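You operate a simulated robot arm through the tools that you are given. There is no shell and no other tool. Be economical: measure what you need, move in short steps, check, and stop when the job is done.

The job below is to be done with a simulated two-armed robot. You get a single attempt, and the scene is never put back.

TASK
Wipe the oil off the stone plate with the felt pad, then stand screw blocks 3 and 1 on it.
Fine: put the pad back. Set down upright: felt pad, what you pick out. What is to be rubbed or washed off counts as gone when no trace of it is left.
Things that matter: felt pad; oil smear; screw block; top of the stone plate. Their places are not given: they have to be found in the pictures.

The check looks at the end state, three seconds after you hand in, the way a careful person would. Anything else that was tipped, shoved, dropped, spilled or broken makes it a failure.

THE ROBOT
Two 7-joint arms with two-finger grippers on one trunk that stands fixed in place. Base frame: the origin is at the foot of the trunk, x ahead of it, y to its left, z up. Lengths are in m, angles in rad, forces in N, time in s.
The left shoulder is at [0.132, 0.216, 1.038], the right one opposite. With the tool pointing down near the work surface each hand reaches from about 0.1 to 0.86 m from the base axis, measured 20 degrees to its own side. Payload 3.18 kg a hand.
The tool frame of a hand sits at the grasp point between the pads (the TCP): z along the fingers, y along the line on which they close. The tips reach 0.03 m beyond it. Largest opening 0.144 m; the body of the gripper starts 0.103 m behind the TCP.
Orientation is told as [roll, pitch, yaw] about the base's x, y, z axes, in that order, counted from this pose: with the fingers straight down and closing along the base's y, the tool's x points along the base's -x, its y along +y and its z along -z.

THE INTERFACE
- The arms move only by the tool arm_command. It takes "left_commands", "right_commands" or both (then of equal length, played together; a hand with none holds still); each is a list of rows, each a list of 7 numbers: the shift along the tool's x, y, z in units of 30 mm (1.0 is 30 mm), then the turn, a rotation vector about the tool's x, y, z in units of 6 degrees (1.0 is 6 degrees), then the finger opening in m, from 0 to 0.144. In form: [[dx, dy, dz, rx, ry, rz, claw], ...]. A call has 1 to 12 rows; each row shifts and turns the commanded pose from where the row before left it, along the tool's axes as they then stand. A call with a number of a shift or a turn outside -1 to 1 is refused whole. Each row takes 0.2 s and may step no farther than 0.05 m and 0.15 rad from the row before; otherwise, or with a gripper value out of range, the whole call is refused. A pose out of reach is approached as far as the arm can. The call stops where the force on the tool passes 40 N (or 10 N more than at its start, if that is more) or the arm is blocked; 0.2 s more then pass. The fingers move at their own pace and stop on an object; they squeeze with about 34 N. The grip force told is the motor's: it shows also when the fingers shut on nothing. Time passes only in rows, and 0.2 s behind the last, so rows that do not move let the fingers close. The reply holds the time, the measured pose of the TCP, the force on the tool along the base axes, the opening and the grip force, in the units named above and with some noise, with the torque about the TCP (base axes, N m) and any sound that the robot's microphone picked up, and new pictures: "show" is both (left out), scene, wrist or none (wrist: the cameras of the hands that moved).
- Cameras (640 x 400 px; columns grow to the right, rows downward): "scene" is now at [0.2399, 0.062, 1.2671]; the picture's right is [0.67, -0.74, 0.00], its down [-0.09, -0.09, -0.99] and it looks along [0.74, 0.66, -0.13] (base axes); focal length 219 px, centre (320, 200). "left" rides on the left gripper at [0.076, -0.016, -0.143] in its tool frame; the picture's right is [0.21, 0.98, 0.00], its down [-0.84, 0.18, -0.51] and it looks along [-0.50, 0.11, 0.86] (tool axes); focal length 218 px, centre (320, 200). "right" rides on the right gripper at [0.076, 0.016, -0.143] in its tool frame; the picture's right is [-0.21, 0.98, 0.00], its down [-0.84, -0.18, -0.51] and it looks along [-0.50, -0.11, 0.86] (tool axes); focal length 218 px, centre (320, 200).
- slide_trunk(by): slides the trunk up (or, below 0, down) by that many m; the arms and the scene camera ride with it, the base frame stays. It gives what a move gives, with no picture.
- aim_head(pan, tilt): turns the head with the scene camera to pan (to the left, within 1.396 rad either way) and tilt (down, from -0.506 to 1.204), counted from straight ahead of the robot. It gives what a move gives, and a new picture of the scene camera.
- measure_at(camera, pixels): for up to 12 pixels [column, row] of the newest picture of that camera ("zoom" is the newest enlarged one), the place [x, y, z] in the base frame of the surface seen there, good to about 0.002 m. The clock stands still meanwhile.
- inspect(camera, box): a new picture of the part [left, top, right, bottom] of that camera's present view, enlarged. The clock stands still meanwhile.
- hand_in(): hands the job in; it is judged then, once.

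Go step by step. Measure first, check grasps and placings, and put right what went wrong. The budget is 80 turns and 200 pictures, counting those below and the enlarged ones. Unless the task says otherwise, let go and move clear before handing in, and close with one line.

The tools are called as a command line: name --argument value ..., lists and objects as JSON in quotes. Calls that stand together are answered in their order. arm_command: Moves the arms, as the interface text tells. Its arguments: {"type":"object","properties":{"left_commands":{"type":"array","items":{"type":"array","items":{"type":"number"}}},"right_commands":{"type":"array","items":{"type":"array","items":{"type":"number"}}},"show":{"type":"string","enum":["both","scene","wrist","none"]}},"required":[]} The other tools are called the same way: slide_trunk (by) slides the trunk up or down; aim_head (pan, tilt) turns the head that bears the scene camera; measure_at (camera, pixels) gives the place of the surface under pixels of a picture; inspect (camera, box) takes an enlarged picture of a part of a camera's view; hand_in () hands the job in.

At the start:

```text
clock: 0.0
left_position: [0.3939, 0.5731, 1.0307]
left_tool_rot: [0.025, 0.371, 0.044]
left_force: [0.2, 0.8, -0.4]
left_ft_torque: [0.0, 0.01, -0.02]
left_finger_gap: 0.1437
left_finger_force: 0.0
right_position: [0.414, 0.0641, 1.2003]
right_tool_rot: [0.0, 0.0, 0.001]
right_force: [0.8, 0.2, 0.4]
right_ft_torque: [-0.02, 0.0, 0.03]
right_finger_gap: 0.1442
right_finger_force: 0.0
trunk travel left (down, up): [-0.125, 0.244]
head pan, tilt: [0.735, 0.127]
```

scene: 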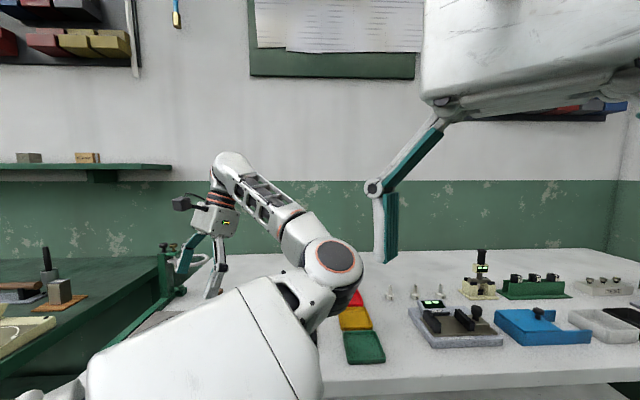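
right: 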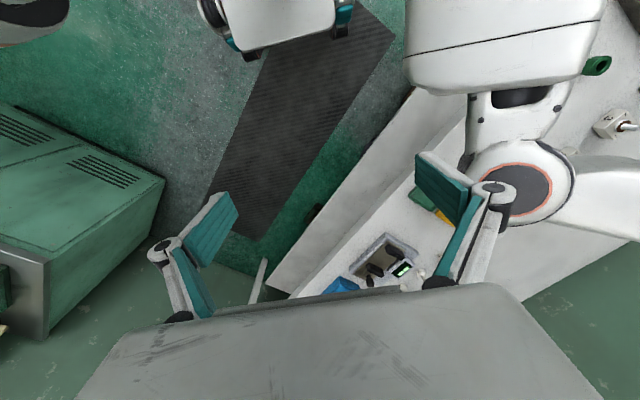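
left: 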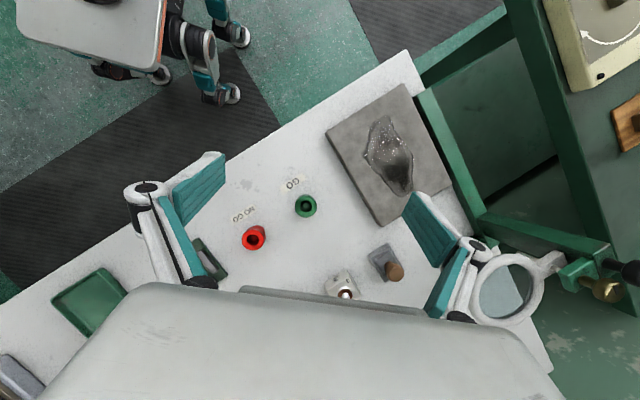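

The left camera shows the stone plate with the smear near (390,155) and a possible felt pad with a knob at (385,265). I'll look closer and measure, and view the bench with the head.

inspect --camera "left" --box '[220, 70, 480, 320]'

measure_at --camera "left" --pixels '[[328, 130], [404, 86], [452, 190], [378, 225], [390, 155], [395, 271], [380, 255], [388, 278], [342, 284], [305, 206], [253, 237], [300, 260]]'

aim_head --pan 0.3 --tilt 0.5

```text
1.60 times, centred on (350, 195) of left
```

zoom: 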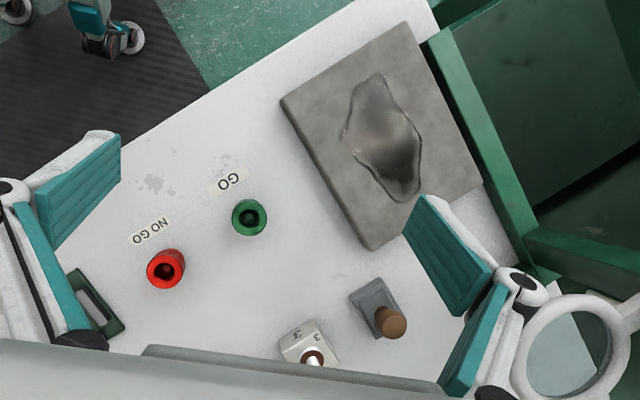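

```text
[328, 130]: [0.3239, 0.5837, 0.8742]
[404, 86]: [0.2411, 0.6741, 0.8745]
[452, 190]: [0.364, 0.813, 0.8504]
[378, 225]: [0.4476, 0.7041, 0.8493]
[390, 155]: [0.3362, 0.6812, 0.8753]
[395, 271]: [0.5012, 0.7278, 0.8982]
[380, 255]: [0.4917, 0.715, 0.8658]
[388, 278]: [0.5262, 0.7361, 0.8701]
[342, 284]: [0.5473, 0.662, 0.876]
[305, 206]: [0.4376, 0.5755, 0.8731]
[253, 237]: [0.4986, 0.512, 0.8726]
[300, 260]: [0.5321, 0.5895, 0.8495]
```

```text
clock: 0.9
left_position: [0.3923, 0.5752, 1.0293]
left_tool_rot: [0.028, 0.376, 0.054]
left_force: [-0.2, 0.7, 0.9]
left_ft_torque: [-0.04, 0.01, -0.02]
left_finger_gap: 0.144
left_finger_force: 0.1
right_position: [0.414, 0.0642, 1.2012]
right_tool_rot: [0.001, 0.0, 0.0]
right_force: [0.2, 0.0, 0.1]
right_ft_torque: [-0.01, 0.0, 0.01]
right_finger_gap: 0.1441
right_finger_force: 0.2
trunk travel left (down, up): [-0.125, 0.244]
head pan, tilt: [0.3, 0.499]
```

scene: 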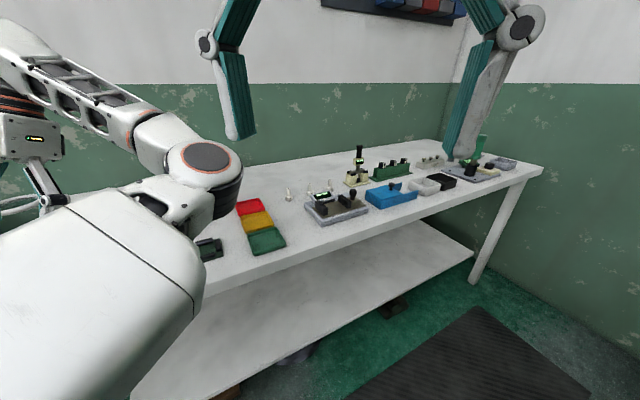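

The stone plate (top ≈0.875), the pad with its knob and a block marked "3" near (342,284) are located; bench top is 0.8495. I'll straighten the left hand and raise it to see the rest of the blocks.

arm_command --left_commands '[[0, 0, -1, 0, -0.9, 0, 0.144], [0, 0, -1, 0, -0.9, 0, 0.144], [0, 0, -1, 0, -0.9, 0, 0.144], [0, 0, -1, 0, -0.9, 0, 0.144], [0, 0, -1, 0, 0, 0, 0.144]]' --show "both"

```text
clock: 1.6
left_position: [0.4137, 0.5791, 1.0483]
left_tool_rot: [0.067, 0.349, 0.08]
left_force: [0.2, 0.2, -0.4]
left_ft_torque: [0.0, -0.02, 0.03]
left_finger_gap: 0.144
left_finger_force: 0.1
right_position: [0.4137, 0.0653, 1.2009]
right_tool_rot: [-0.001, 0.0, 0.0]
right_force: [-0.9, 1.5, 0.1]
right_ft_torque: [0.0, -0.07, 0.01]
right_finger_gap: 0.1444
right_finger_force: 0.0
trunk travel left (down, up): [-0.125, 0.244]
head pan, tilt: [0.3, 0.499]
stopped in row 3 (left hand): the arm was blocked; the commanded pose is now the measured one
```

scene: 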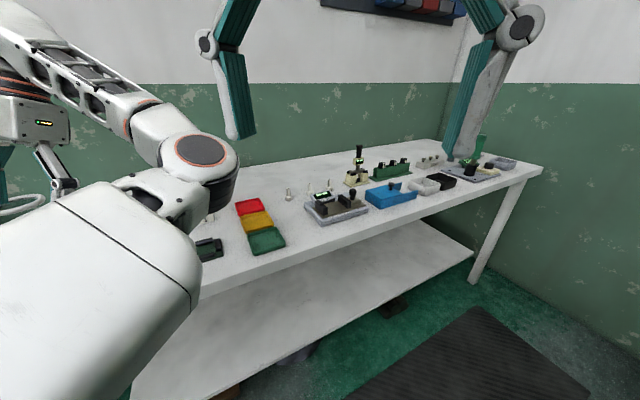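
left: 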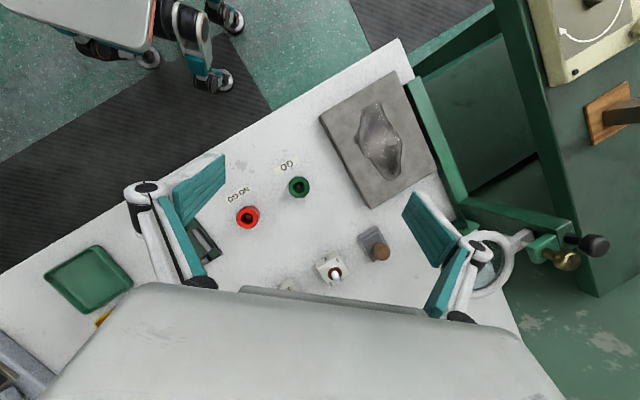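

The upward turn was blocked, so the arm was cramped. I'll move forward (+x) first to see more of the bench.

arm_command --left_commands '[[-0.94, 0, -0.34, 0, 0, 0, 0.144], [-0.94, 0, -0.34, 0, 0, 0, 0.144], [-0.94, 0, -0.34, 0, 0, 0, 0.144], [-0.94, 0, -0.34, 0, 0, 0, 0.144]]' --show "wrist"

aim_head --pan 0.75 --tilt 0.5

```text
clock: 2.8
left_position: [0.5294, 0.5898, 1.0191]
left_tool_rot: [0.107, 0.439, 0.108]
left_force: [-1.2, 0.0, -0.5]
left_ft_torque: [0.01, -0.01, -0.01]
left_finger_gap: 0.144
left_finger_force: 0.1
right_position: [0.4136, 0.0638, 1.2005]
right_tool_rot: [-0.001, -0.002, 0.001]
right_force: [-0.4, -0.4, 0.3]
right_ft_torque: [0.0, -0.01, 0.01]
right_finger_gap: 0.1443
right_finger_force: 0.0
trunk travel left (down, up): [-0.125, 0.244]
head pan, tilt: [0.3, 0.499]
stopped in row 4 (left hand): the arm was blocked; the commanded pose is now the measured one
```

left: 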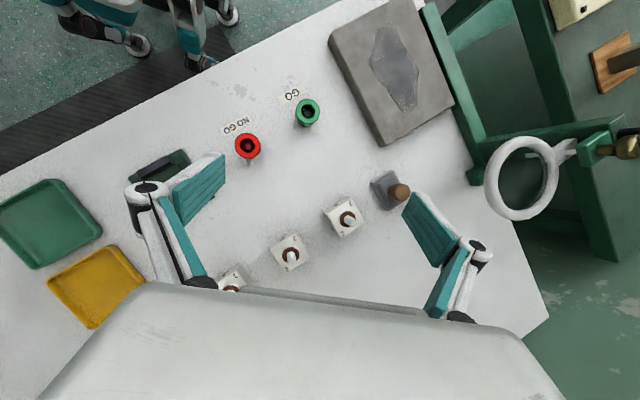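

```text
clock: 3.7
left_position: [0.5303, 0.5892, 1.0185]
left_tool_rot: [0.107, 0.44, 0.106]
left_force: [-0.3, 0.5, -0.2]
left_ft_torque: [0.03, 0.0, 0.04]
left_finger_gap: 0.1441
left_finger_force: 0.1
right_position: [0.4144, 0.0646, 1.2004]
right_tool_rot: [0.0, 0.0, 0.0]
right_force: [-0.3, 0.4, 0.4]
right_ft_torque: [-0.01, -0.03, 0.03]
right_finger_gap: 0.1439
right_finger_force: 0.1
trunk travel left (down, up): [-0.125, 0.244]
head pan, tilt: [0.75, 0.499]
```

scene: 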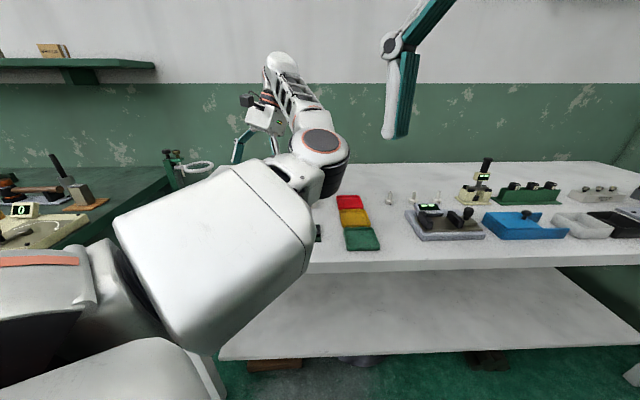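

I see a row of screw blocks at (343,217), (290,252), (233,280). I'll zoom in to read the labels and measure.

inspect --camera "left" --box '[200, 160, 420, 298]'

measure_at --camera "left" --pixels '[[329, 38], [405, 0], [452, 103], [380, 143], [349, 217], [336, 204], [291, 255], [283, 240], [398, 191], [380, 185], [307, 112], [247, 146]]'

slide_trunk --by 0.12

```text
2.90 times, centred on (310, 229) of left
```

zoom: 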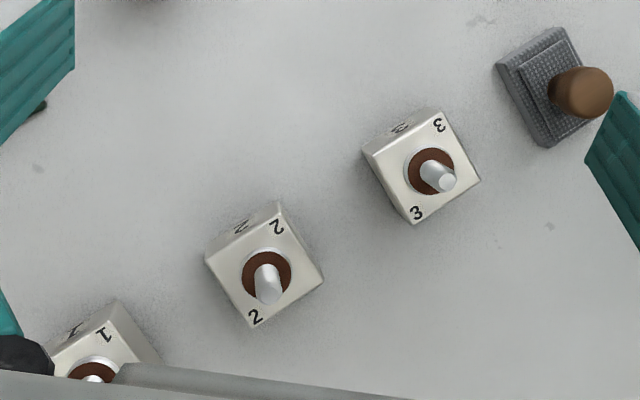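

```text
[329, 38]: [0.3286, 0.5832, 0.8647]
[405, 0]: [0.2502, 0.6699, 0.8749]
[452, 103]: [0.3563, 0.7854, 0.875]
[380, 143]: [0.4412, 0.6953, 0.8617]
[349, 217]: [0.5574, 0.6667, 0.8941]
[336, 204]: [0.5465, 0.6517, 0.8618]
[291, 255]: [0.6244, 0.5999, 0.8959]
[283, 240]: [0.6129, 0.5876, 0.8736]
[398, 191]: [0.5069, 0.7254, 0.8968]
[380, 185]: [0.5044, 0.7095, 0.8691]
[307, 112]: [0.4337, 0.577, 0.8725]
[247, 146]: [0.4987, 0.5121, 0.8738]
```

```text
clock: 5.2
left_position: [0.532, 0.5906, 1.1371]
left_tool_rot: [0.106, 0.44, 0.1]
left_force: [0.5, -0.5, 0.3]
left_ft_torque: [0.03, 0.03, 0.02]
left_finger_gap: 0.144
left_finger_force: 0.1
right_position: [0.4157, 0.064, 1.3186]
right_tool_rot: [0.001, 0.001, 0.0]
right_force: [0.6, 0.6, 0.4]
right_ft_torque: [0.0, 0.05, 0.03]
right_finger_gap: 0.144
right_finger_force: 0.1
trunk travel left (down, up): [-0.245, 0.124]
head pan, tilt: [0.75, 0.499]
```

Labels read: block 3 at (0.557,0.667), block 2 at (0.624,0.60), block 1 further along at about (0.69,0.53). The trunk is up now, so I'll level the left tool.

arm_command --left_commands '[[0, 0, 0, 0.16, -0.85, 0.147, 0.144], [0, 0, 0, 0.16, -0.85, 0.147, 0.144], [0, 0, 0, 0.16, -0.85, 0.147, 0.144], [0, 0, 0, 0.16, -0.85, 0.147, 0.144], [0, 0, 0, 0.16, -0.85, 0.147, 0.144]]' --show "wrist"

```text
clock: 6.4
left_position: [0.5316, 0.5892, 1.1397]
left_tool_rot: [-0.005, -0.004, 0.001]
left_force: [1.0, 0.6, 0.0]
left_ft_torque: [-0.02, -0.02, 0.0]
left_finger_gap: 0.1439
left_finger_force: 0.1
right_position: [0.4124, 0.0635, 1.3209]
right_tool_rot: [0.0, -0.001, -0.001]
right_force: [-0.5, -0.3, -0.3]
right_ft_torque: [0.03, -0.02, -0.01]
right_finger_gap: 0.1439
right_finger_force: 0.1
trunk travel left (down, up): [-0.245, 0.124]
head pan, tilt: [0.75, 0.499]
```

left: 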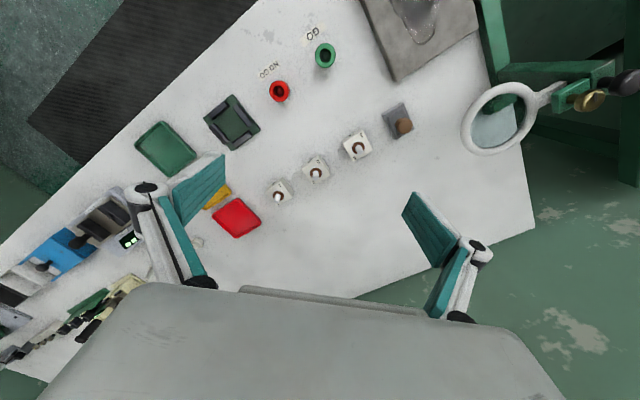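

All is in view now: blocks 3 (357,145), 2 (315,170), 1 (278,192), the pad (397,122). I'll zoom in and measure.

inspect --camera "left" --box '[250, 90, 430, 210]'

inspect --camera "left" --box '[340, 0, 560, 160]'

measure_at --camera "left" --pixels '[[490, 150], [500, 85], [462, 120], [532, 92], [480, 30], [395, 80], [590, 100], [505, 10]]'

```text
3.33 times, centred on (340, 150) of left
```

zoom: 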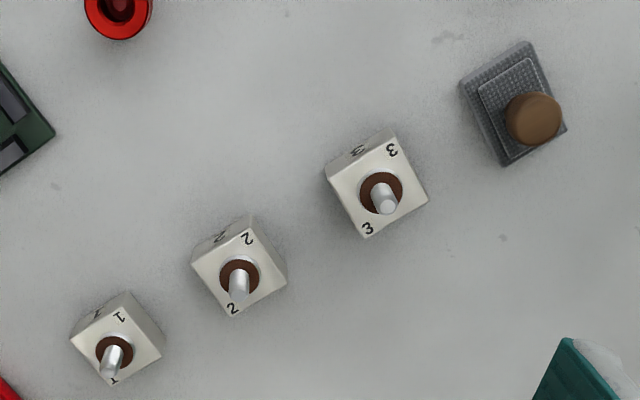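

```text
2.50 times, centred on (450, 80) of left
```

zoom: 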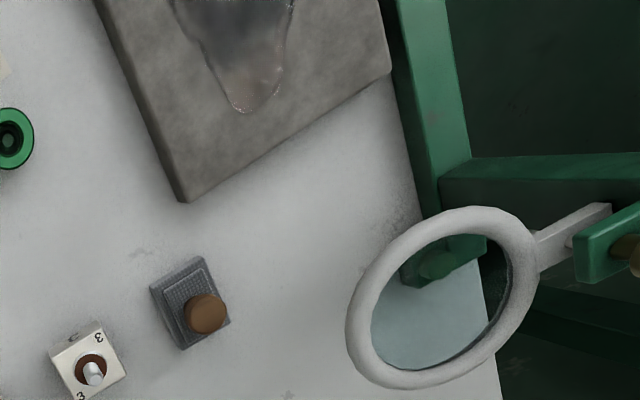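

```text
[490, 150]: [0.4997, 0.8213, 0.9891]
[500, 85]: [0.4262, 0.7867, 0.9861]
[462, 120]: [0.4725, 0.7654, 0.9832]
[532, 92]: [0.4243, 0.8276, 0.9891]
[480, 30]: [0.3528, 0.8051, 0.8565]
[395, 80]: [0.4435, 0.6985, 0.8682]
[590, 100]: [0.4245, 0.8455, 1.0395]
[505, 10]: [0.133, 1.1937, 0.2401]
```

The magnifier ring is at z≈0.985 around (0.46,0.795), to be avoided. I'll zoom in on the pad and blocks and measure precisely.

inspect --camera "left" --box '[330, 90, 430, 165]'

inspect --camera "left" --box '[260, 130, 380, 210]'

```text
5.33 times, centred on (380, 128) of left
```

zoom: 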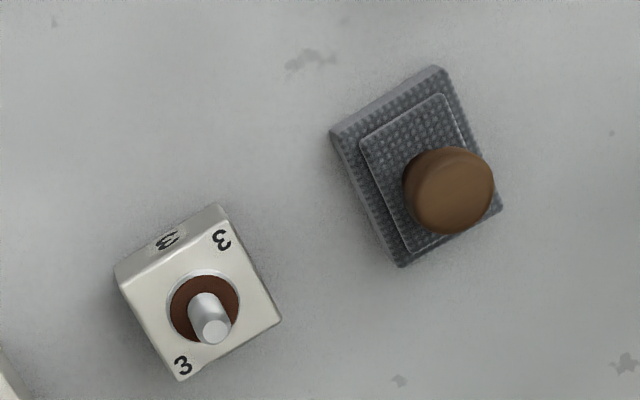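

```text
5.00 times, centred on (320, 170) of left
```

zoom: 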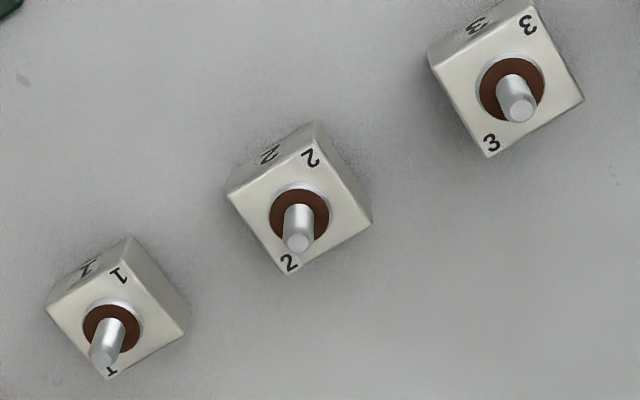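

measure_at --camera "zoom" --pixels '[[50, 312], [130, 258], [184, 330], [108, 375], [125, 325], [104, 357], [432, 60], [530, 5], [580, 98], [488, 152], [540, 85], [518, 112]]'

measure_at --camera "left" --pixels '[[401, 125], [386, 116], [397, 105], [413, 127], [404, 136], [394, 112], [398, 113], [409, 110], [382, 113], [393, 139], [422, 130], [404, 144]]'

```text
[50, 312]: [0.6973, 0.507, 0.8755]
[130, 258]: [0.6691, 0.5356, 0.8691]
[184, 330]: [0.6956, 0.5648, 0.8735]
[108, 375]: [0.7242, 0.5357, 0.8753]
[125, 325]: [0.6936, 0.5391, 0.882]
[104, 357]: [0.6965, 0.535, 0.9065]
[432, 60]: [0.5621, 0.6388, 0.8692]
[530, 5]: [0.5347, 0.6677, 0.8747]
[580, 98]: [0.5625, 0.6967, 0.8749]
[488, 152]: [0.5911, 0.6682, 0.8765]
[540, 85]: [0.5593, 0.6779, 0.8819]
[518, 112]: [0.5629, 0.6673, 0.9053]
```

```text
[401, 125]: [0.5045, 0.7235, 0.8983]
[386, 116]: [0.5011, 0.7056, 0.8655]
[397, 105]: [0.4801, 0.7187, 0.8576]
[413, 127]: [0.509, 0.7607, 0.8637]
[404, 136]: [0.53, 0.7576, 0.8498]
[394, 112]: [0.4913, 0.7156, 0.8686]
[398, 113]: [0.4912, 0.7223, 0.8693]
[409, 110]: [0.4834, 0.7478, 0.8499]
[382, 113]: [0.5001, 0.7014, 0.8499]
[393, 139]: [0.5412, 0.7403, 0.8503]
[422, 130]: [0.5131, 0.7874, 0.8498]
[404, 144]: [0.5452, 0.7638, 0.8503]
```

Block 3 centre (0.563,0.668), block 1 centre (0.697,0.536), both 41 mm square at 45°, top 0.8755. The pad is about (0.507,0.728) with a ~26 mm knob topping near 0.90. Next I'll move the hand back to measure the whole smear.

arm_command --left_commands '[[1, 0.27, 0, 0, 0, 0, 0.144], [1, 0.27, 0, 0, 0, 0, 0.144], [1, 0.27, 0, 0, 0, 0, 0.144], [1, 0.27, 0, 0, 0, 0, 0.144], [1, 0.27, 0, 0, 0, 0, 0.144]]' --show "wrist"

```text
clock: 7.6
left_position: [0.3816, 0.6273, 1.1383]
left_tool_rot: [-0.005, -0.002, -0.001]
left_force: [0.6, -0.4, 0.6]
left_ft_torque: [-0.04, -0.02, -0.03]
left_finger_gap: 0.144
left_finger_force: 0.0
right_position: [0.4136, 0.0647, 1.3208]
right_tool_rot: [0.0, 0.001, 0.0]
right_force: [0.1, 0.7, 0.3]
right_ft_torque: [-0.02, -0.04, -0.01]
right_finger_gap: 0.1441
right_finger_force: 0.1
trunk travel left (down, up): [-0.245, 0.124]
head pan, tilt: [0.75, 0.499]
```

left: 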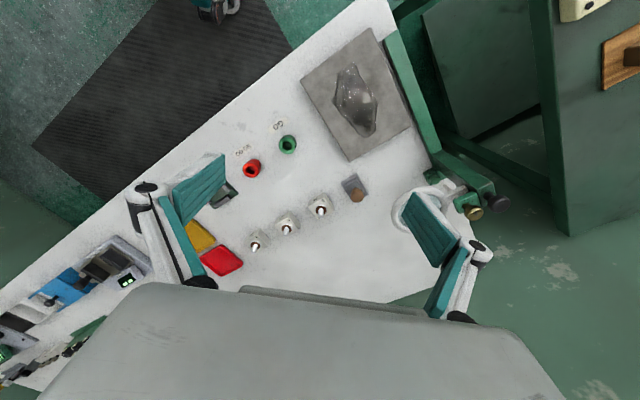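

inspect --camera "left" --box '[290, 20, 450, 180]'

measure_at --camera "left" --pixels '[[353, 62], [369, 138], [334, 100], [377, 100], [374, 128], [338, 78], [361, 78], [352, 118], [300, 82], [371, 31], [411, 124], [351, 161]]'

```text
2.50 times, centred on (370, 100) of left
```

zoom: 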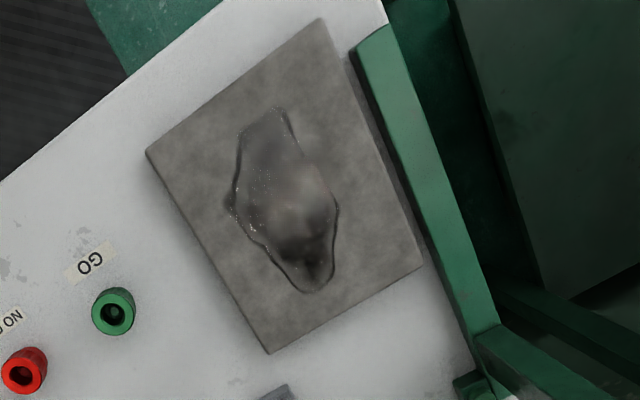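

```text
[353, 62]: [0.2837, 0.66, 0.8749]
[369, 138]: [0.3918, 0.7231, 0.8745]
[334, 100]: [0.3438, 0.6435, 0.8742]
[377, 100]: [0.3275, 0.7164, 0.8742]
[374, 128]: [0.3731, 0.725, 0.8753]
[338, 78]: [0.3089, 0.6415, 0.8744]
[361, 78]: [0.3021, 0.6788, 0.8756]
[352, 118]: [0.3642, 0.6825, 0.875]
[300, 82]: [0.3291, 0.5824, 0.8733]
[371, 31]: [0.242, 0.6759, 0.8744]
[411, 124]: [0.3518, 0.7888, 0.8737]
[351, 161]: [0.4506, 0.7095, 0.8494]
```

Smear spans roughly ±0.063 m along the plate's long direction and ±0.036 across it, about centre (0.341,0.686). Now I'll go above the pad and turn to yaw −42°, so the fingers close away from the magnifier ring.

arm_command --left_commands '[[-0.83, 0.67, 0, 0, 0, 0, 0.08], [-0.83, 0.67, 0, 0, 0, 0, 0.08], [-0.83, 0.67, 0, 0, 0, 0, 0.08], [-0.83, 0.67, 0, 0, 0, 0, 0.08], [-0.83, 0.67, 0, 0, 0, 0, 0.08], [0, 0, 0, 0, 0, 1, 0.07], [0, 0, 0, 0, 0, 1, 0.07], [0, 0, 0, 0, 0, 1, 0.07], [0, 0, 0, 0, 0, 1, 0.07], [0, 0, 0, 0, 0, 1, 0.07], [0, 0, 0, 0, 0, 1, 0.07], [0, 0, 0, 0, 0, 1, 0.07]]' --show "both"

```text
clock: 10.2
left_position: [0.5058, 0.7307, 1.1394]
left_tool_rot: [0.0, -0.004, -0.732]
left_force: [0.2, -0.5, -0.3]
left_ft_torque: [-0.01, 0.05, 0.01]
left_finger_gap: 0.0702
left_finger_force: 0.1
right_position: [0.4135, 0.0636, 1.3199]
right_tool_rot: [0.001, 0.001, 0.0]
right_force: [0.2, -0.3, 0.8]
right_ft_torque: [0.03, 0.01, -0.02]
right_finger_gap: 0.1442
right_finger_force: 0.0
trunk travel left (down, up): [-0.245, 0.124]
head pan, tilt: [0.75, 0.499]
```

scene: 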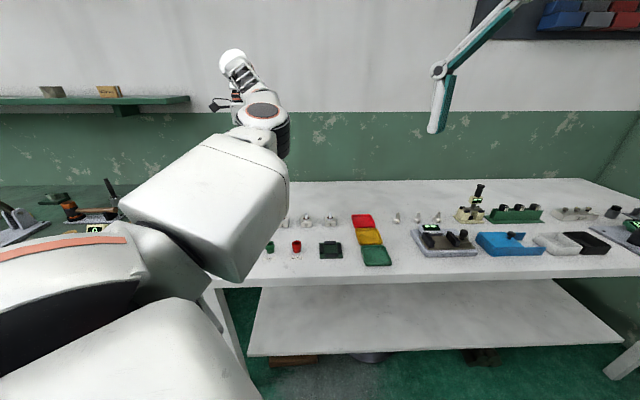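
left: 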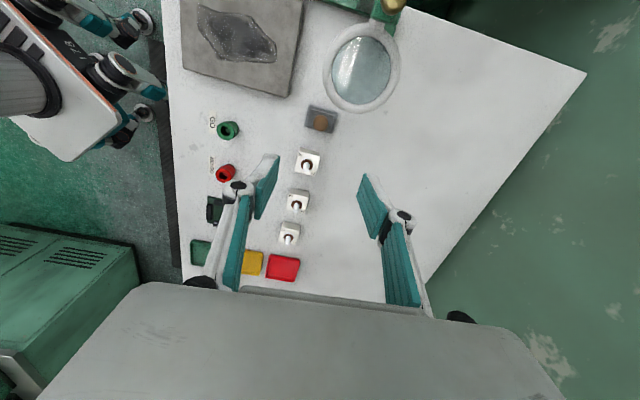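

TCP is over the pad; the projected grasp point (320,124) lands on the knob at (321,122). A zoom to refine the knob position.

inspect --camera "left" --box '[280, 85, 360, 145]'

measure_at --camera "left" --pixels '[[321, 122], [315, 121], [327, 122], [320, 117], [321, 127], [310, 108], [366, 108], [350, 105], [330, 95]]'

```text
6.67 times, centred on (320, 115) of left
```

zoom: 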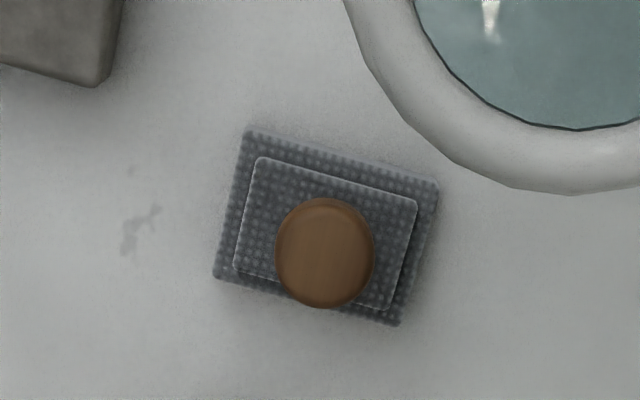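

```text
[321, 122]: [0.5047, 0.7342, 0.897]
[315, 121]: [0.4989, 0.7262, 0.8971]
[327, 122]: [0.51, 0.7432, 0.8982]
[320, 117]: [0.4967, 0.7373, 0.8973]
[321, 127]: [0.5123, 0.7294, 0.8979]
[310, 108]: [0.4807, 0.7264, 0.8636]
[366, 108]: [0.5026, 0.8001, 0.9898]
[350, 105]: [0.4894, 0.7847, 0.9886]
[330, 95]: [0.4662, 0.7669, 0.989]
```

The knob top centre is (0.505,0.7335), nearly under the TCP. I'll trim and descend in two stages.

arm_command --left_commands '[[0.08, 0.06, 1, 0, 0, 0, 0.07], [0, 0, 1, 0, 0, 0, 0.07], [0, 0, 1, 0, 0, 0, 0.07], [0, 0, 1, 0, 0, 0, 0.07], [0, 0, 1, 0, 0, 0, 0.07], [0, 0, 1, 0, 0, 0, 0.07]]' --show "wrist"

```text
clock: 11.6
left_position: [0.5076, 0.7333, 0.957]
left_tool_rot: [-0.002, -0.002, -0.733]
left_force: [-0.3, -0.5, 0.3]
left_ft_torque: [-0.04, 0.03, -0.02]
left_finger_gap: 0.07
left_finger_force: 0.1
right_position: [0.4135, 0.0649, 1.3207]
right_tool_rot: [-0.001, 0.002, 0.001]
right_force: [0.4, 0.3, 0.4]
right_ft_torque: [0.0, 0.02, -0.02]
right_finger_gap: 0.1438
right_finger_force: 0.0
trunk travel left (down, up): [-0.245, 0.124]
head pan, tilt: [0.75, 0.499]
```

left: 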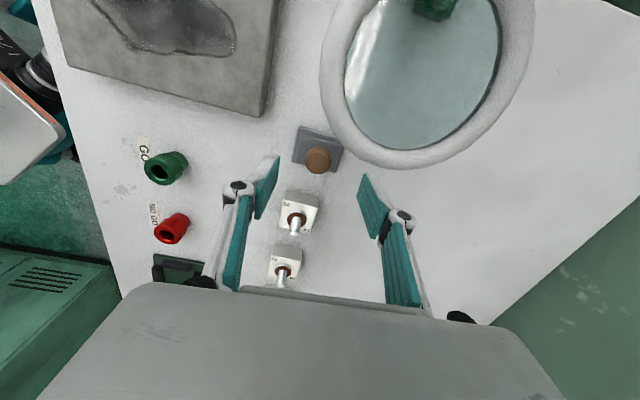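

Clear of ring and block 3. Descending the rest to about z 0.906 and closing on the knob.

arm_command --left_commands '[[0, 0, 0.85, 0, 0, 0, 0.07], [0, 0, 0.85, 0, 0, 0, 0.07], [0, 0, 0, 0, 0, 0, 0.01], [0, 0, 0, 0, 0, 0, 0.01], [0, 0, 0, 0, 0, 0, 0.01]]' --show "wrist"

```text
clock: 12.8
left_position: [0.5072, 0.733, 0.906]
left_tool_rot: [-0.001, -0.003, -0.733]
left_force: [-0.5, -1.1, 0.6]
left_ft_torque: [0.01, -0.02, 0.04]
left_finger_gap: 0.0238
left_finger_force: 33.7
right_position: [0.4129, 0.0638, 1.3204]
right_tool_rot: [0.001, 0.0, -0.002]
right_force: [0.0, 0.5, 0.9]
right_ft_torque: [0.03, -0.01, -0.01]
right_finger_gap: 0.1439
right_finger_force: 0.0
trunk travel left (down, up): [-0.245, 0.124]
head pan, tilt: [0.75, 0.499]
```

left: 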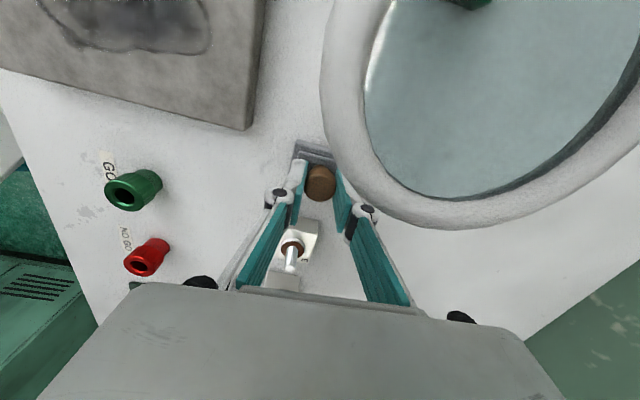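

The knob is gripped (24 mm). Lifting 0.12 m and carrying the pad over the plate's near end.

arm_command --left_commands '[[0, 0, -1, 0, 0, 0, 0.01], [0, 0, -1, 0, 0, 0, 0.01], [0, 0, -1, 0, 0, 0, 0.01], [0, 0, -1, 0, 0, 0, 0.01], [0.32, -0.91, 0, 0, 0, 0, 0.01], [0.32, -0.91, 0, 0, 0, 0, 0.01], [0.32, -0.91, 0, 0, 0, 0, 0.01], [0.32, -0.91, 0, 0, 0, 0, 0.01], [0.32, -0.91, 0, 0, 0, 0, 0.01], [0.32, -0.91, 0, 0, 0, 0, 0.01], [0.32, -0.91, 0, 0, 0, 0, 0.01]]' --show "both"

```text
clock: 15.2
left_position: [0.3289, 0.6342, 1.028]
left_tool_rot: [0.002, -0.005, -0.733]
left_force: [0.6, -0.3, -0.2]
left_ft_torque: [-0.01, 0.01, -0.01]
left_finger_gap: 0.0239
left_finger_force: 34.5
right_position: [0.4133, 0.0632, 1.3204]
right_tool_rot: [0.001, 0.0, 0.0]
right_force: [0.2, 0.4, -0.3]
right_ft_torque: [-0.01, -0.01, -0.04]
right_finger_gap: 0.1438
right_finger_force: 0.0
trunk travel left (down, up): [-0.245, 0.124]
head pan, tilt: [0.75, 0.499]
```

scene: 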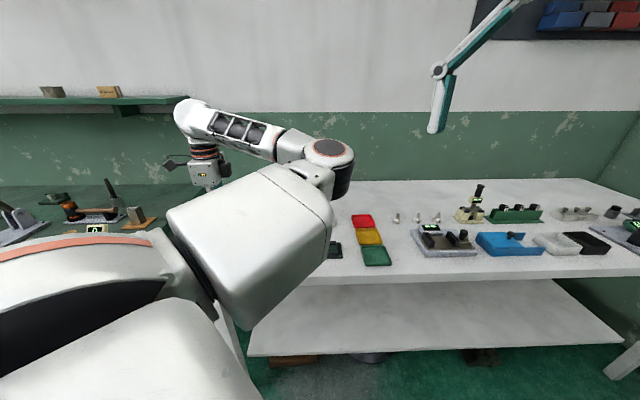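
left: 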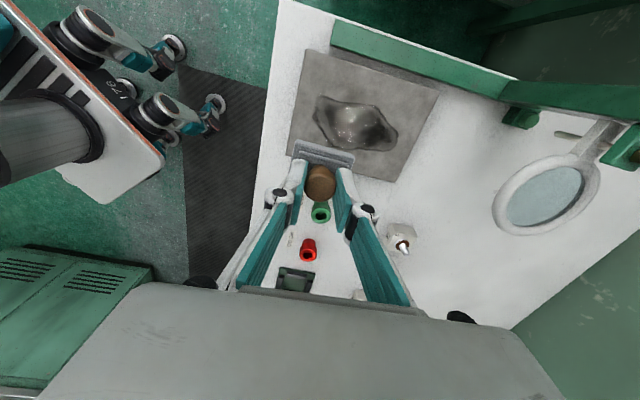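

The pad is held and aligned with the plate. Lowering to just about contact.

arm_command --left_commands '[[0, 0, 1, 0, 0, 0, 0.01], [0, 0, 1, 0, 0, 0, 0.01], [0, 0, 0.9, 0, 0, 0, 0.01], [0, 0, 0.2, 0, 0, 0, 0.01], [0, 0, 0.1, 0, 0, 0, 0.01], [0, 0, 0.05, 0, 0, 0, 0.01]]' --show "wrist"

```text
clock: 16.6
left_position: [0.3286, 0.6356, 0.9308]
left_tool_rot: [0.0, -0.005, -0.732]
left_force: [1.5, -1.0, 2.6]
left_ft_torque: [0.0, -0.02, -0.02]
left_finger_gap: 0.0237
left_finger_force: 34.3
right_position: [0.4142, 0.0638, 1.3202]
right_tool_rot: [0.001, -0.001, -0.001]
right_force: [0.2, 0.3, 0.5]
right_ft_torque: [0.0, 0.0, -0.02]
right_finger_gap: 0.1443
right_finger_force: 0.1
trunk travel left (down, up): [-0.245, 0.124]
head pan, tilt: [0.75, 0.499]
```

left: 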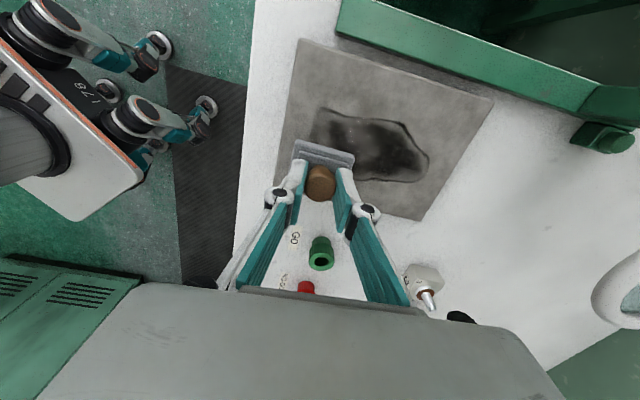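

Light contact (2.6 N). Pressing slightly and wiping with strokes along the plate's long side.

arm_command --left_commands '[[0, 0, 0.06, 0, 0, 0, 0.01], [0, 0.633, 0, 0, 0, 0, 0.01], [0, 0.633, 0, 0, 0, 0, 0.01], [0, 0.633, 0, 0, 0, 0, 0.01], [0, 0.633, 0, 0, 0, 0, 0.01], [0, 0.633, 0, 0, 0, 0, 0.01], [0.55, 0, 0, 0, 0, 0, 0.01], [0, -0.633, 0, 0, 0, 0, 0.01], [0, -0.633, 0, 0, 0, 0, 0.01], [0, -0.633, 0, 0, 0, 0, 0.01], [0, -0.633, 0, 0, 0, 0, 0.01], [0, -0.633, 0, 0, 0, 0, 0.01]]' --show "wrist"

```text
clock: 19.2
left_position: [0.3162, 0.6454, 0.93]
left_tool_rot: [0.001, -0.004, -0.733]
left_force: [6.3, 4.8, 26.4]
left_ft_torque: [0.0, -0.2, 0.01]
left_finger_gap: 0.0242
left_finger_force: 33.7
right_position: [0.4129, 0.0615, 1.3204]
right_tool_rot: [0.002, 0.0, 0.0]
right_force: [0.8, 0.4, -0.6]
right_ft_torque: [-0.01, 0.02, 0.01]
right_finger_gap: 0.144
right_finger_force: 0.1
trunk travel left (down, up): [-0.245, 0.124]
head pan, tilt: [0.75, 0.499]
```

left: 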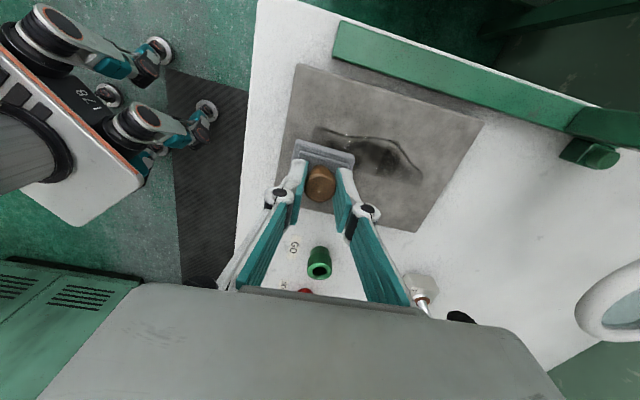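

The near part is clearing but the force is 26 N; I'll ease off slightly and continue with the remaining lanes.

arm_command --left_commands '[[0.55, 0, -0.03, 0, 0, 0, 0.01], [0, 0.633, 0, 0, 0, 0, 0.01], [0, 0.633, 0, 0, 0, 0, 0.01], [0, 0.633, 0, 0, 0, 0, 0.01], [0, 0.633, 0, 0, 0, 0, 0.01], [0, 0.633, 0, 0, 0, 0, 0.01], [0.6, 0, 0, 0, 0, 0, 0.01], [0, -0.633, 0, 0, 0, 0, 0.01], [0, -0.633, 0, 0, 0, 0, 0.01], [0, -0.633, 0, 0, 0, 0, 0.01], [0, -0.633, 0, 0, 0, 0, 0.01], [0, -0.633, 0, 0, 0, 0, 0.01]]' --show "wrist"

```text
clock: 21.8
left_position: [0.291, 0.6677, 0.9285]
left_tool_rot: [-0.002, -0.003, -0.732]
left_force: [1.1, -2.1, 8.8]
left_ft_torque: [-0.06, -0.02, -0.03]
left_finger_gap: 0.0239
left_finger_force: 34.4
right_position: [0.4144, 0.0636, 1.3207]
right_tool_rot: [-0.002, 0.001, 0.0]
right_force: [0.7, -0.6, -0.4]
right_ft_torque: [-0.06, 0.02, -0.02]
right_finger_gap: 0.1442
right_finger_force: 0.1
trunk travel left (down, up): [-0.245, 0.124]
head pan, tilt: [0.75, 0.499]
```

left: 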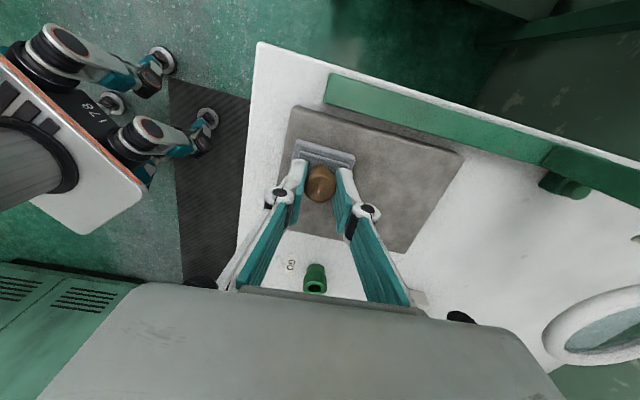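

The plate looks clean now; I'll go over once more, coming back across the lanes, then lift and inspect.

arm_command --left_commands '[[0, 0.633, 0.02, 0, 0, 0, 0.01], [0, 0.633, 0, 0, 0, 0, 0.01], [0, 0.633, 0, 0, 0, 0, 0.01], [0, 0.633, 0, 0, 0, 0, 0.01], [0, 0.633, 0, 0, 0, 0, 0.01], [-0.85, 0, 0, 0, 0, 0, 0.01], [0, -0.633, 0, 0, 0, 0, 0.01], [0, -0.633, 0, 0, 0, 0, 0.01], [0, -0.633, 0, 0, 0, 0, 0.01], [0, -0.633, 0, 0, 0, 0, 0.01], [0, -0.633, 0, 0, 0, 0, 0.01], [-0.85, 0, 0, 0, 0, 0, 0.01]]' --show "none"

arm_command --left_commands '[[0, 0.633, 0, 0, 0, 0, 0.01], [0, 0.633, 0, 0, 0, 0, 0.01], [0, 0.633, 0, 0, 0, 0, 0.01], [0, 0.633, 0, 0, 0, 0, 0.01], [0, 0.633, 0, 0, 0, 0, 0.01], [0, 0, -1, 0, 0, 0, 0.01], [0, 0, -1, 0, 0, 0, 0.01], [0, 0, -1, 0, 0, 0, 0.01], [-1, 0, -0.2, 0, 0, 0, 0.01], [-1, 0, 0, 0, 0, 0, 0.01], [-1, 0, 0, 0, 0, 0, 0.01]]' --show "wrist"

inspect --camera "left" --box '[180, 0, 420, 170]'

```text
clock: 24.4
left_position: [0.3262, 0.6349, 0.9294]
left_tool_rot: [-0.001, -0.001, -0.73]
left_force: [-11.7, 3.0, 31.9]
left_ft_torque: [0.0, 0.23, -0.03]
left_finger_gap: 0.024
left_finger_force: 34.0
right_position: [0.4129, 0.0622, 1.3203]
right_tool_rot: [0.002, -0.002, 0.001]
right_force: [-0.4, -0.3, 0.0]
right_ft_torque: [-0.01, 0.06, -0.02]
right_finger_gap: 0.1442
right_finger_force: 0.0
trunk travel left (down, up): [-0.245, 0.124]
head pan, tilt: [0.75, 0.499]
```

```text
clock: 26.8
left_position: [0.4597, 0.6465, 1.0237]
left_tool_rot: [0.001, -0.003, -0.734]
left_force: [1.1, -0.1, -0.6]
left_ft_torque: [-0.01, 0.02, -0.02]
left_finger_gap: 0.0238
left_finger_force: 34.0
right_position: [0.4151, 0.0643, 1.3192]
right_tool_rot: [0.0, 0.001, 0.0]
right_force: [0.3, -0.5, 0.1]
right_ft_torque: [0.04, 0.01, -0.03]
right_finger_gap: 0.1441
right_finger_force: 0.1
trunk travel left (down, up): [-0.245, 0.124]
head pan, tilt: [0.75, 0.499]
```

left: 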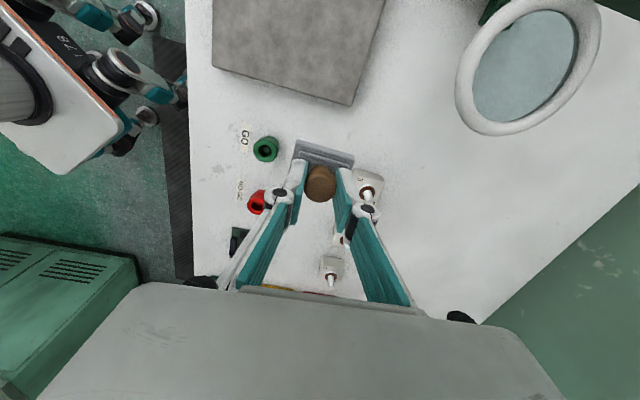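

```text
2.35 times, centred on (300, 85) of left
```

zoom: 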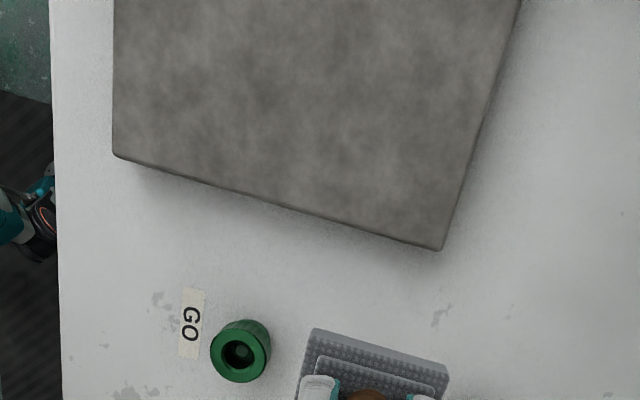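

The visible part is clean. I'll move to see the entire plate before returning the pad.

arm_command --left_commands '[[0.8, 0, -1, 0, 0, 0, 0.01], [0.8, 0, -1, 0, 0, 0, 0.01]]' --show "none"

inspect --camera "left" --box '[180, 0, 420, 170]'

```text
clock: 27.4
left_position: [0.4228, 0.6818, 1.0847]
left_tool_rot: [-0.004, -0.004, -0.734]
left_force: [-0.4, 0.0, -0.8]
left_ft_torque: [-0.04, -0.03, -0.05]
left_finger_gap: 0.024
left_finger_force: 34.3
right_position: [0.4135, 0.0638, 1.3212]
right_tool_rot: [-0.001, -0.002, 0.001]
right_force: [-1.1, -0.2, -0.2]
right_ft_torque: [0.0, 0.01, 0.01]
right_finger_gap: 0.144
right_finger_force: 0.0
trunk travel left (down, up): [-0.245, 0.124]
head pan, tilt: [0.75, 0.499]
```

```text
2.35 times, centred on (300, 85) of left
```

zoom: 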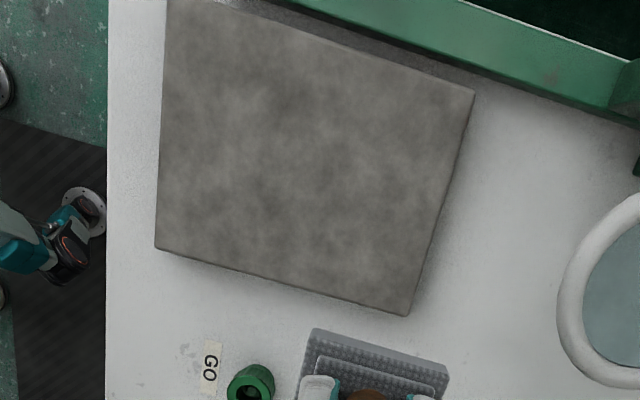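

The whole plate is clean. Carrying the pad back above its original spot and lowering it most of the way.

arm_command --left_commands '[[-0.237, 0.788, 0, 0, 0, 0, 0.01], [-0.237, 0.788, 0, 0, 0, 0, 0.01], [-0.237, 0.788, 0, 0, 0, 0, 0.01], [-0.237, 0.788, 0, 0, 0, 0, 0.01], [0, 0, 0, 0, 0, 0, 0.01], [0, 0, 1, 0, 0, 0, 0.01], [0, 0, 1, 0, 0, 0, 0.01], [0, 0, 1, 0, 0, 0, 0.01], [0, 0, 1, 0, 0, 0, 0.01]]' --show "wrist"

```text
clock: 29.4
left_position: [0.5082, 0.7324, 0.9637]
left_tool_rot: [0.001, -0.004, -0.734]
left_force: [0.0, -0.6, 0.1]
left_ft_torque: [-0.03, 0.03, -0.01]
left_finger_gap: 0.0241
left_finger_force: 33.8
right_position: [0.4137, 0.0644, 1.3208]
right_tool_rot: [0.0, -0.001, 0.0]
right_force: [-0.1, -0.3, 0.1]
right_ft_torque: [0.01, 0.01, -0.02]
right_finger_gap: 0.1439
right_finger_force: 0.1
trunk travel left (down, up): [-0.245, 0.124]
head pan, tilt: [0.75, 0.499]
```

left: 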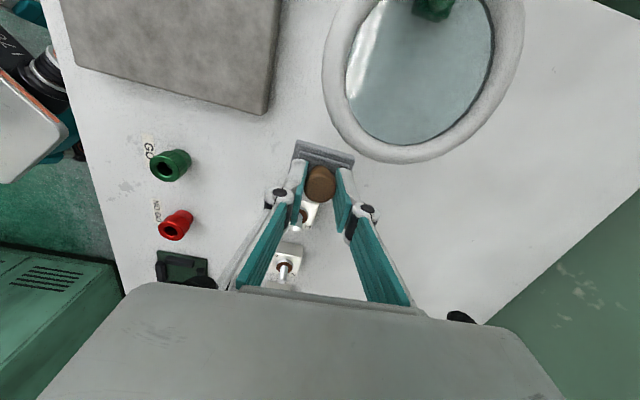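

On target. Final lowering to contact, release, and rise.

arm_command --left_commands '[[0, 0, 1, 0, 0, 0, 0.01], [0, 0, 0.7, 0, 0, 0, 0.01], [0, 0, 0.2, 0, 0, 0, 0.01], [0, 0, 0.05, 0, 0, 0, 0.01]]' --show "none"

```text
clock: 30.4
left_position: [0.5069, 0.7301, 0.9068]
left_tool_rot: [-0.001, -0.006, -0.735]
left_force: [0.0, 0.0, -1.0]
left_ft_torque: [0.0, 0.03, -0.01]
left_finger_gap: 0.024
left_finger_force: 34.3
right_position: [0.4147, 0.064, 1.3212]
right_tool_rot: [-0.001, 0.001, 0.0]
right_force: [0.2, 0.5, 0.9]
right_ft_torque: [0.03, 0.03, 0.0]
right_finger_gap: 0.144
right_finger_force: 0.1
trunk travel left (down, up): [-0.245, 0.124]
head pan, tilt: [0.75, 0.499]
```

Not quite touching yet (force ~0); lowering a further ~1.5 mm, then opening.

arm_command --left_commands '[[0, 0, 0.04, 0, 0, 0, 0.01], [0, 0, 0, 0, 0, 0, 0.01], [0, 0, 0, 0, 0, 0, 0.07], [0, 0, 0, 0, 0, 0, 0.07], [0, 0, -1, 0, 0, 0, 0.07], [0, 0, -1, 0, 0, 0, 0.07], [0, 0, -1, 0, 0, 0, 0.07], [0, 0, -1, 0, 0, 0, 0.07]]' --show "wrist"

```text
clock: 32.2
left_position: [0.5081, 0.7281, 1.0278]
left_tool_rot: [0.0, -0.003, -0.732]
left_force: [-0.5, 0.0, 1.0]
left_ft_torque: [0.02, 0.01, 0.01]
left_finger_gap: 0.07
left_finger_force: 0.1
right_position: [0.4144, 0.0638, 1.3213]
right_tool_rot: [-0.001, 0.0, 0.001]
right_force: [-1.1, 0.4, 0.0]
right_ft_torque: [0.03, -0.01, 0.01]
right_finger_gap: 0.1438
right_finger_force: 0.1
trunk travel left (down, up): [-0.245, 0.124]
head pan, tilt: [0.75, 0.499]
```

left: 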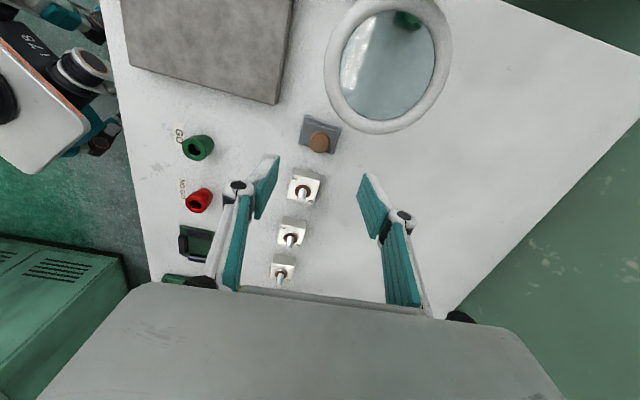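

The pad is standing back in place. Next: above block 3 with yaw trimmed to its sides.

measure_at --camera "left" --pixels '[[319, 139], [313, 130], [320, 153], [304, 115]]'

arm_command --left_commands '[[-0.9, -0.09, 0, 0, 0, 0.14, 0.08], [-0.9, -0.09, 0, 0, 0, 0.14, 0.08], [-0.9, -0.09, 0, 0, 0, 0.14, 0.08], [0, 0, 0, 0, 0, 0, 0.08]]' --show "wrist"

```text
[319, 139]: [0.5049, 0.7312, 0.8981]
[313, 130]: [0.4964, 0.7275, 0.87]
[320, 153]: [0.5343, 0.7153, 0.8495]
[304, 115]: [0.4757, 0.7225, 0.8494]
```

```text
clock: 33.2
left_position: [0.5631, 0.6671, 1.0245]
left_tool_rot: [0.0, -0.006, -0.777]
left_force: [0.8, 0.4, -0.8]
left_ft_torque: [-0.05, 0.02, 0.01]
left_finger_gap: 0.08
left_finger_force: 0.0
right_position: [0.4138, 0.0639, 1.321]
right_tool_rot: [-0.001, -0.001, 0.0]
right_force: [1.3, -0.1, -1.3]
right_ft_torque: [-0.01, 0.0, 0.01]
right_finger_gap: 0.1442
right_finger_force: 0.0
trunk travel left (down, up): [-0.245, 0.124]
head pan, tilt: [0.75, 0.499]
```

left: 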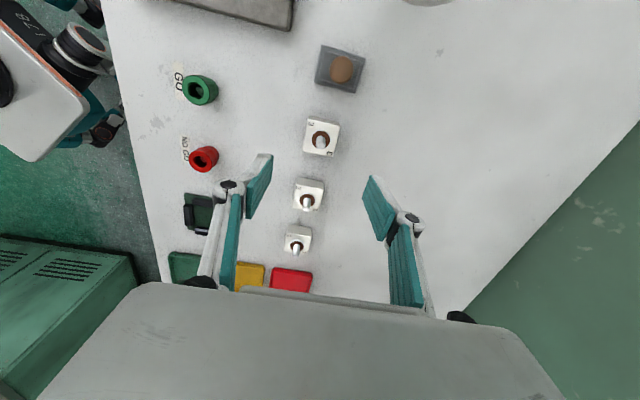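

Positioned right over block 3 (320,138). Descending and closing.

arm_command --left_commands '[[0, 0, 1, 0, 0, 0, 0.08], [0, 0, 1, 0, 0, 0, 0.08], [0, 0, 1, 0, 0, 0, 0.08], [0, 0, 1, 0, 0, 0, 0.08], [0, 0, 0.6, 0, 0, 0, 0.08], [0, 0, 0, 0, 0, 0, 0.02], [0, 0, 0, 0, 0, 0, 0.02], [0, 0, 0, 0, 0, 0, 0.02]]' --show "wrist"

```text
clock: 35.0
left_position: [0.5613, 0.6685, 0.8864]
left_tool_rot: [-0.002, -0.004, -0.778]
left_force: [-0.1, 0.0, 0.1]
left_ft_torque: [0.01, -0.03, -0.02]
left_finger_gap: 0.0436
left_finger_force: 34.1
right_position: [0.4133, 0.0636, 1.3203]
right_tool_rot: [-0.001, 0.0, -0.002]
right_force: [-0.2, -0.4, -0.7]
right_ft_torque: [0.0, 0.01, 0.01]
right_finger_gap: 0.1439
right_finger_force: 0.0
trunk travel left (down, up): [-0.245, 0.124]
head pan, tilt: [0.75, 0.499]
```

left: 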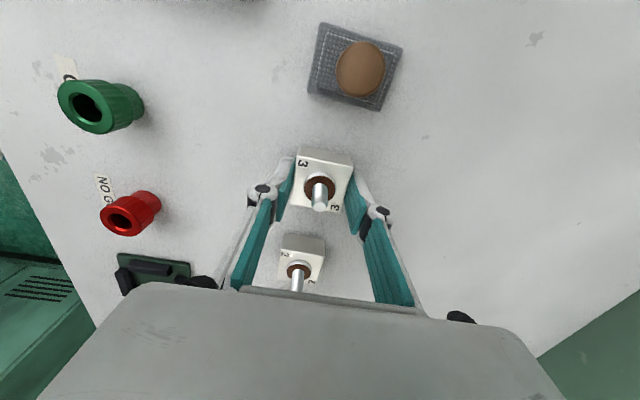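

Block 3 is gripped (43.6 mm opening). Lifting 0.12 m and carrying it above the plate's rear half.

arm_command --left_commands '[[0, 0, -1, 0, 0, 0, 0.02], [0, 0, -1, 0, 0, 0, 0.02], [0, 0, -1, 0, 0, 0, 0.02], [0, 0, -1, 0, 0, 0, 0.02], [0.83, -0.509, 0, 0, 0, 0, 0.02], [0.83, -0.509, 0, 0, 0, 0, 0.02], [0.83, -0.509, 0, 0, 0, 0, 0.02], [0.83, -0.509, 0, 0, 0, 0, 0.02], [0.83, -0.509, 0, 0, 0, 0, 0.02], [0.83, -0.509, 0, 0, 0, 0, 0.02], [0.83, -0.509, 0, 0, 0, 0, 0.02], [0.83, -0.509, 0, 0, 0, 0, 0.02]]' --show "wrist"

```text
clock: 37.6
left_position: [0.3332, 0.7211, 1.0058]
left_tool_rot: [0.0, -0.005, -0.777]
left_force: [-1.0, -0.2, -3.6]
left_ft_torque: [-0.06, -0.06, -0.05]
left_finger_gap: 0.0437
left_finger_force: 34.3
right_position: [0.4133, 0.0645, 1.3209]
right_tool_rot: [-0.001, 0.001, 0.0]
right_force: [-0.1, -0.5, 0.5]
right_ft_torque: [-0.01, -0.02, 0.01]
right_finger_gap: 0.1443
right_finger_force: 0.1
trunk travel left (down, up): [-0.245, 0.124]
head pan, tilt: [0.75, 0.499]
```

left: 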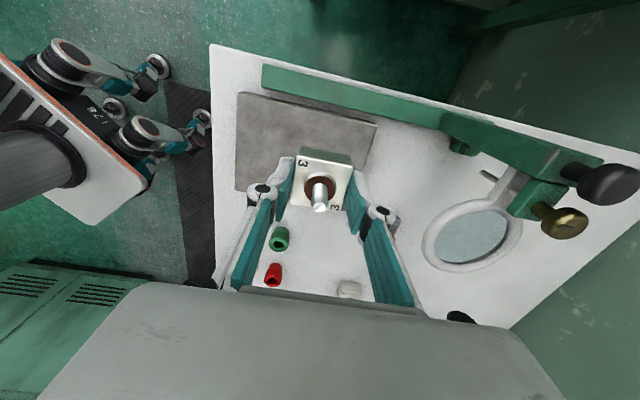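

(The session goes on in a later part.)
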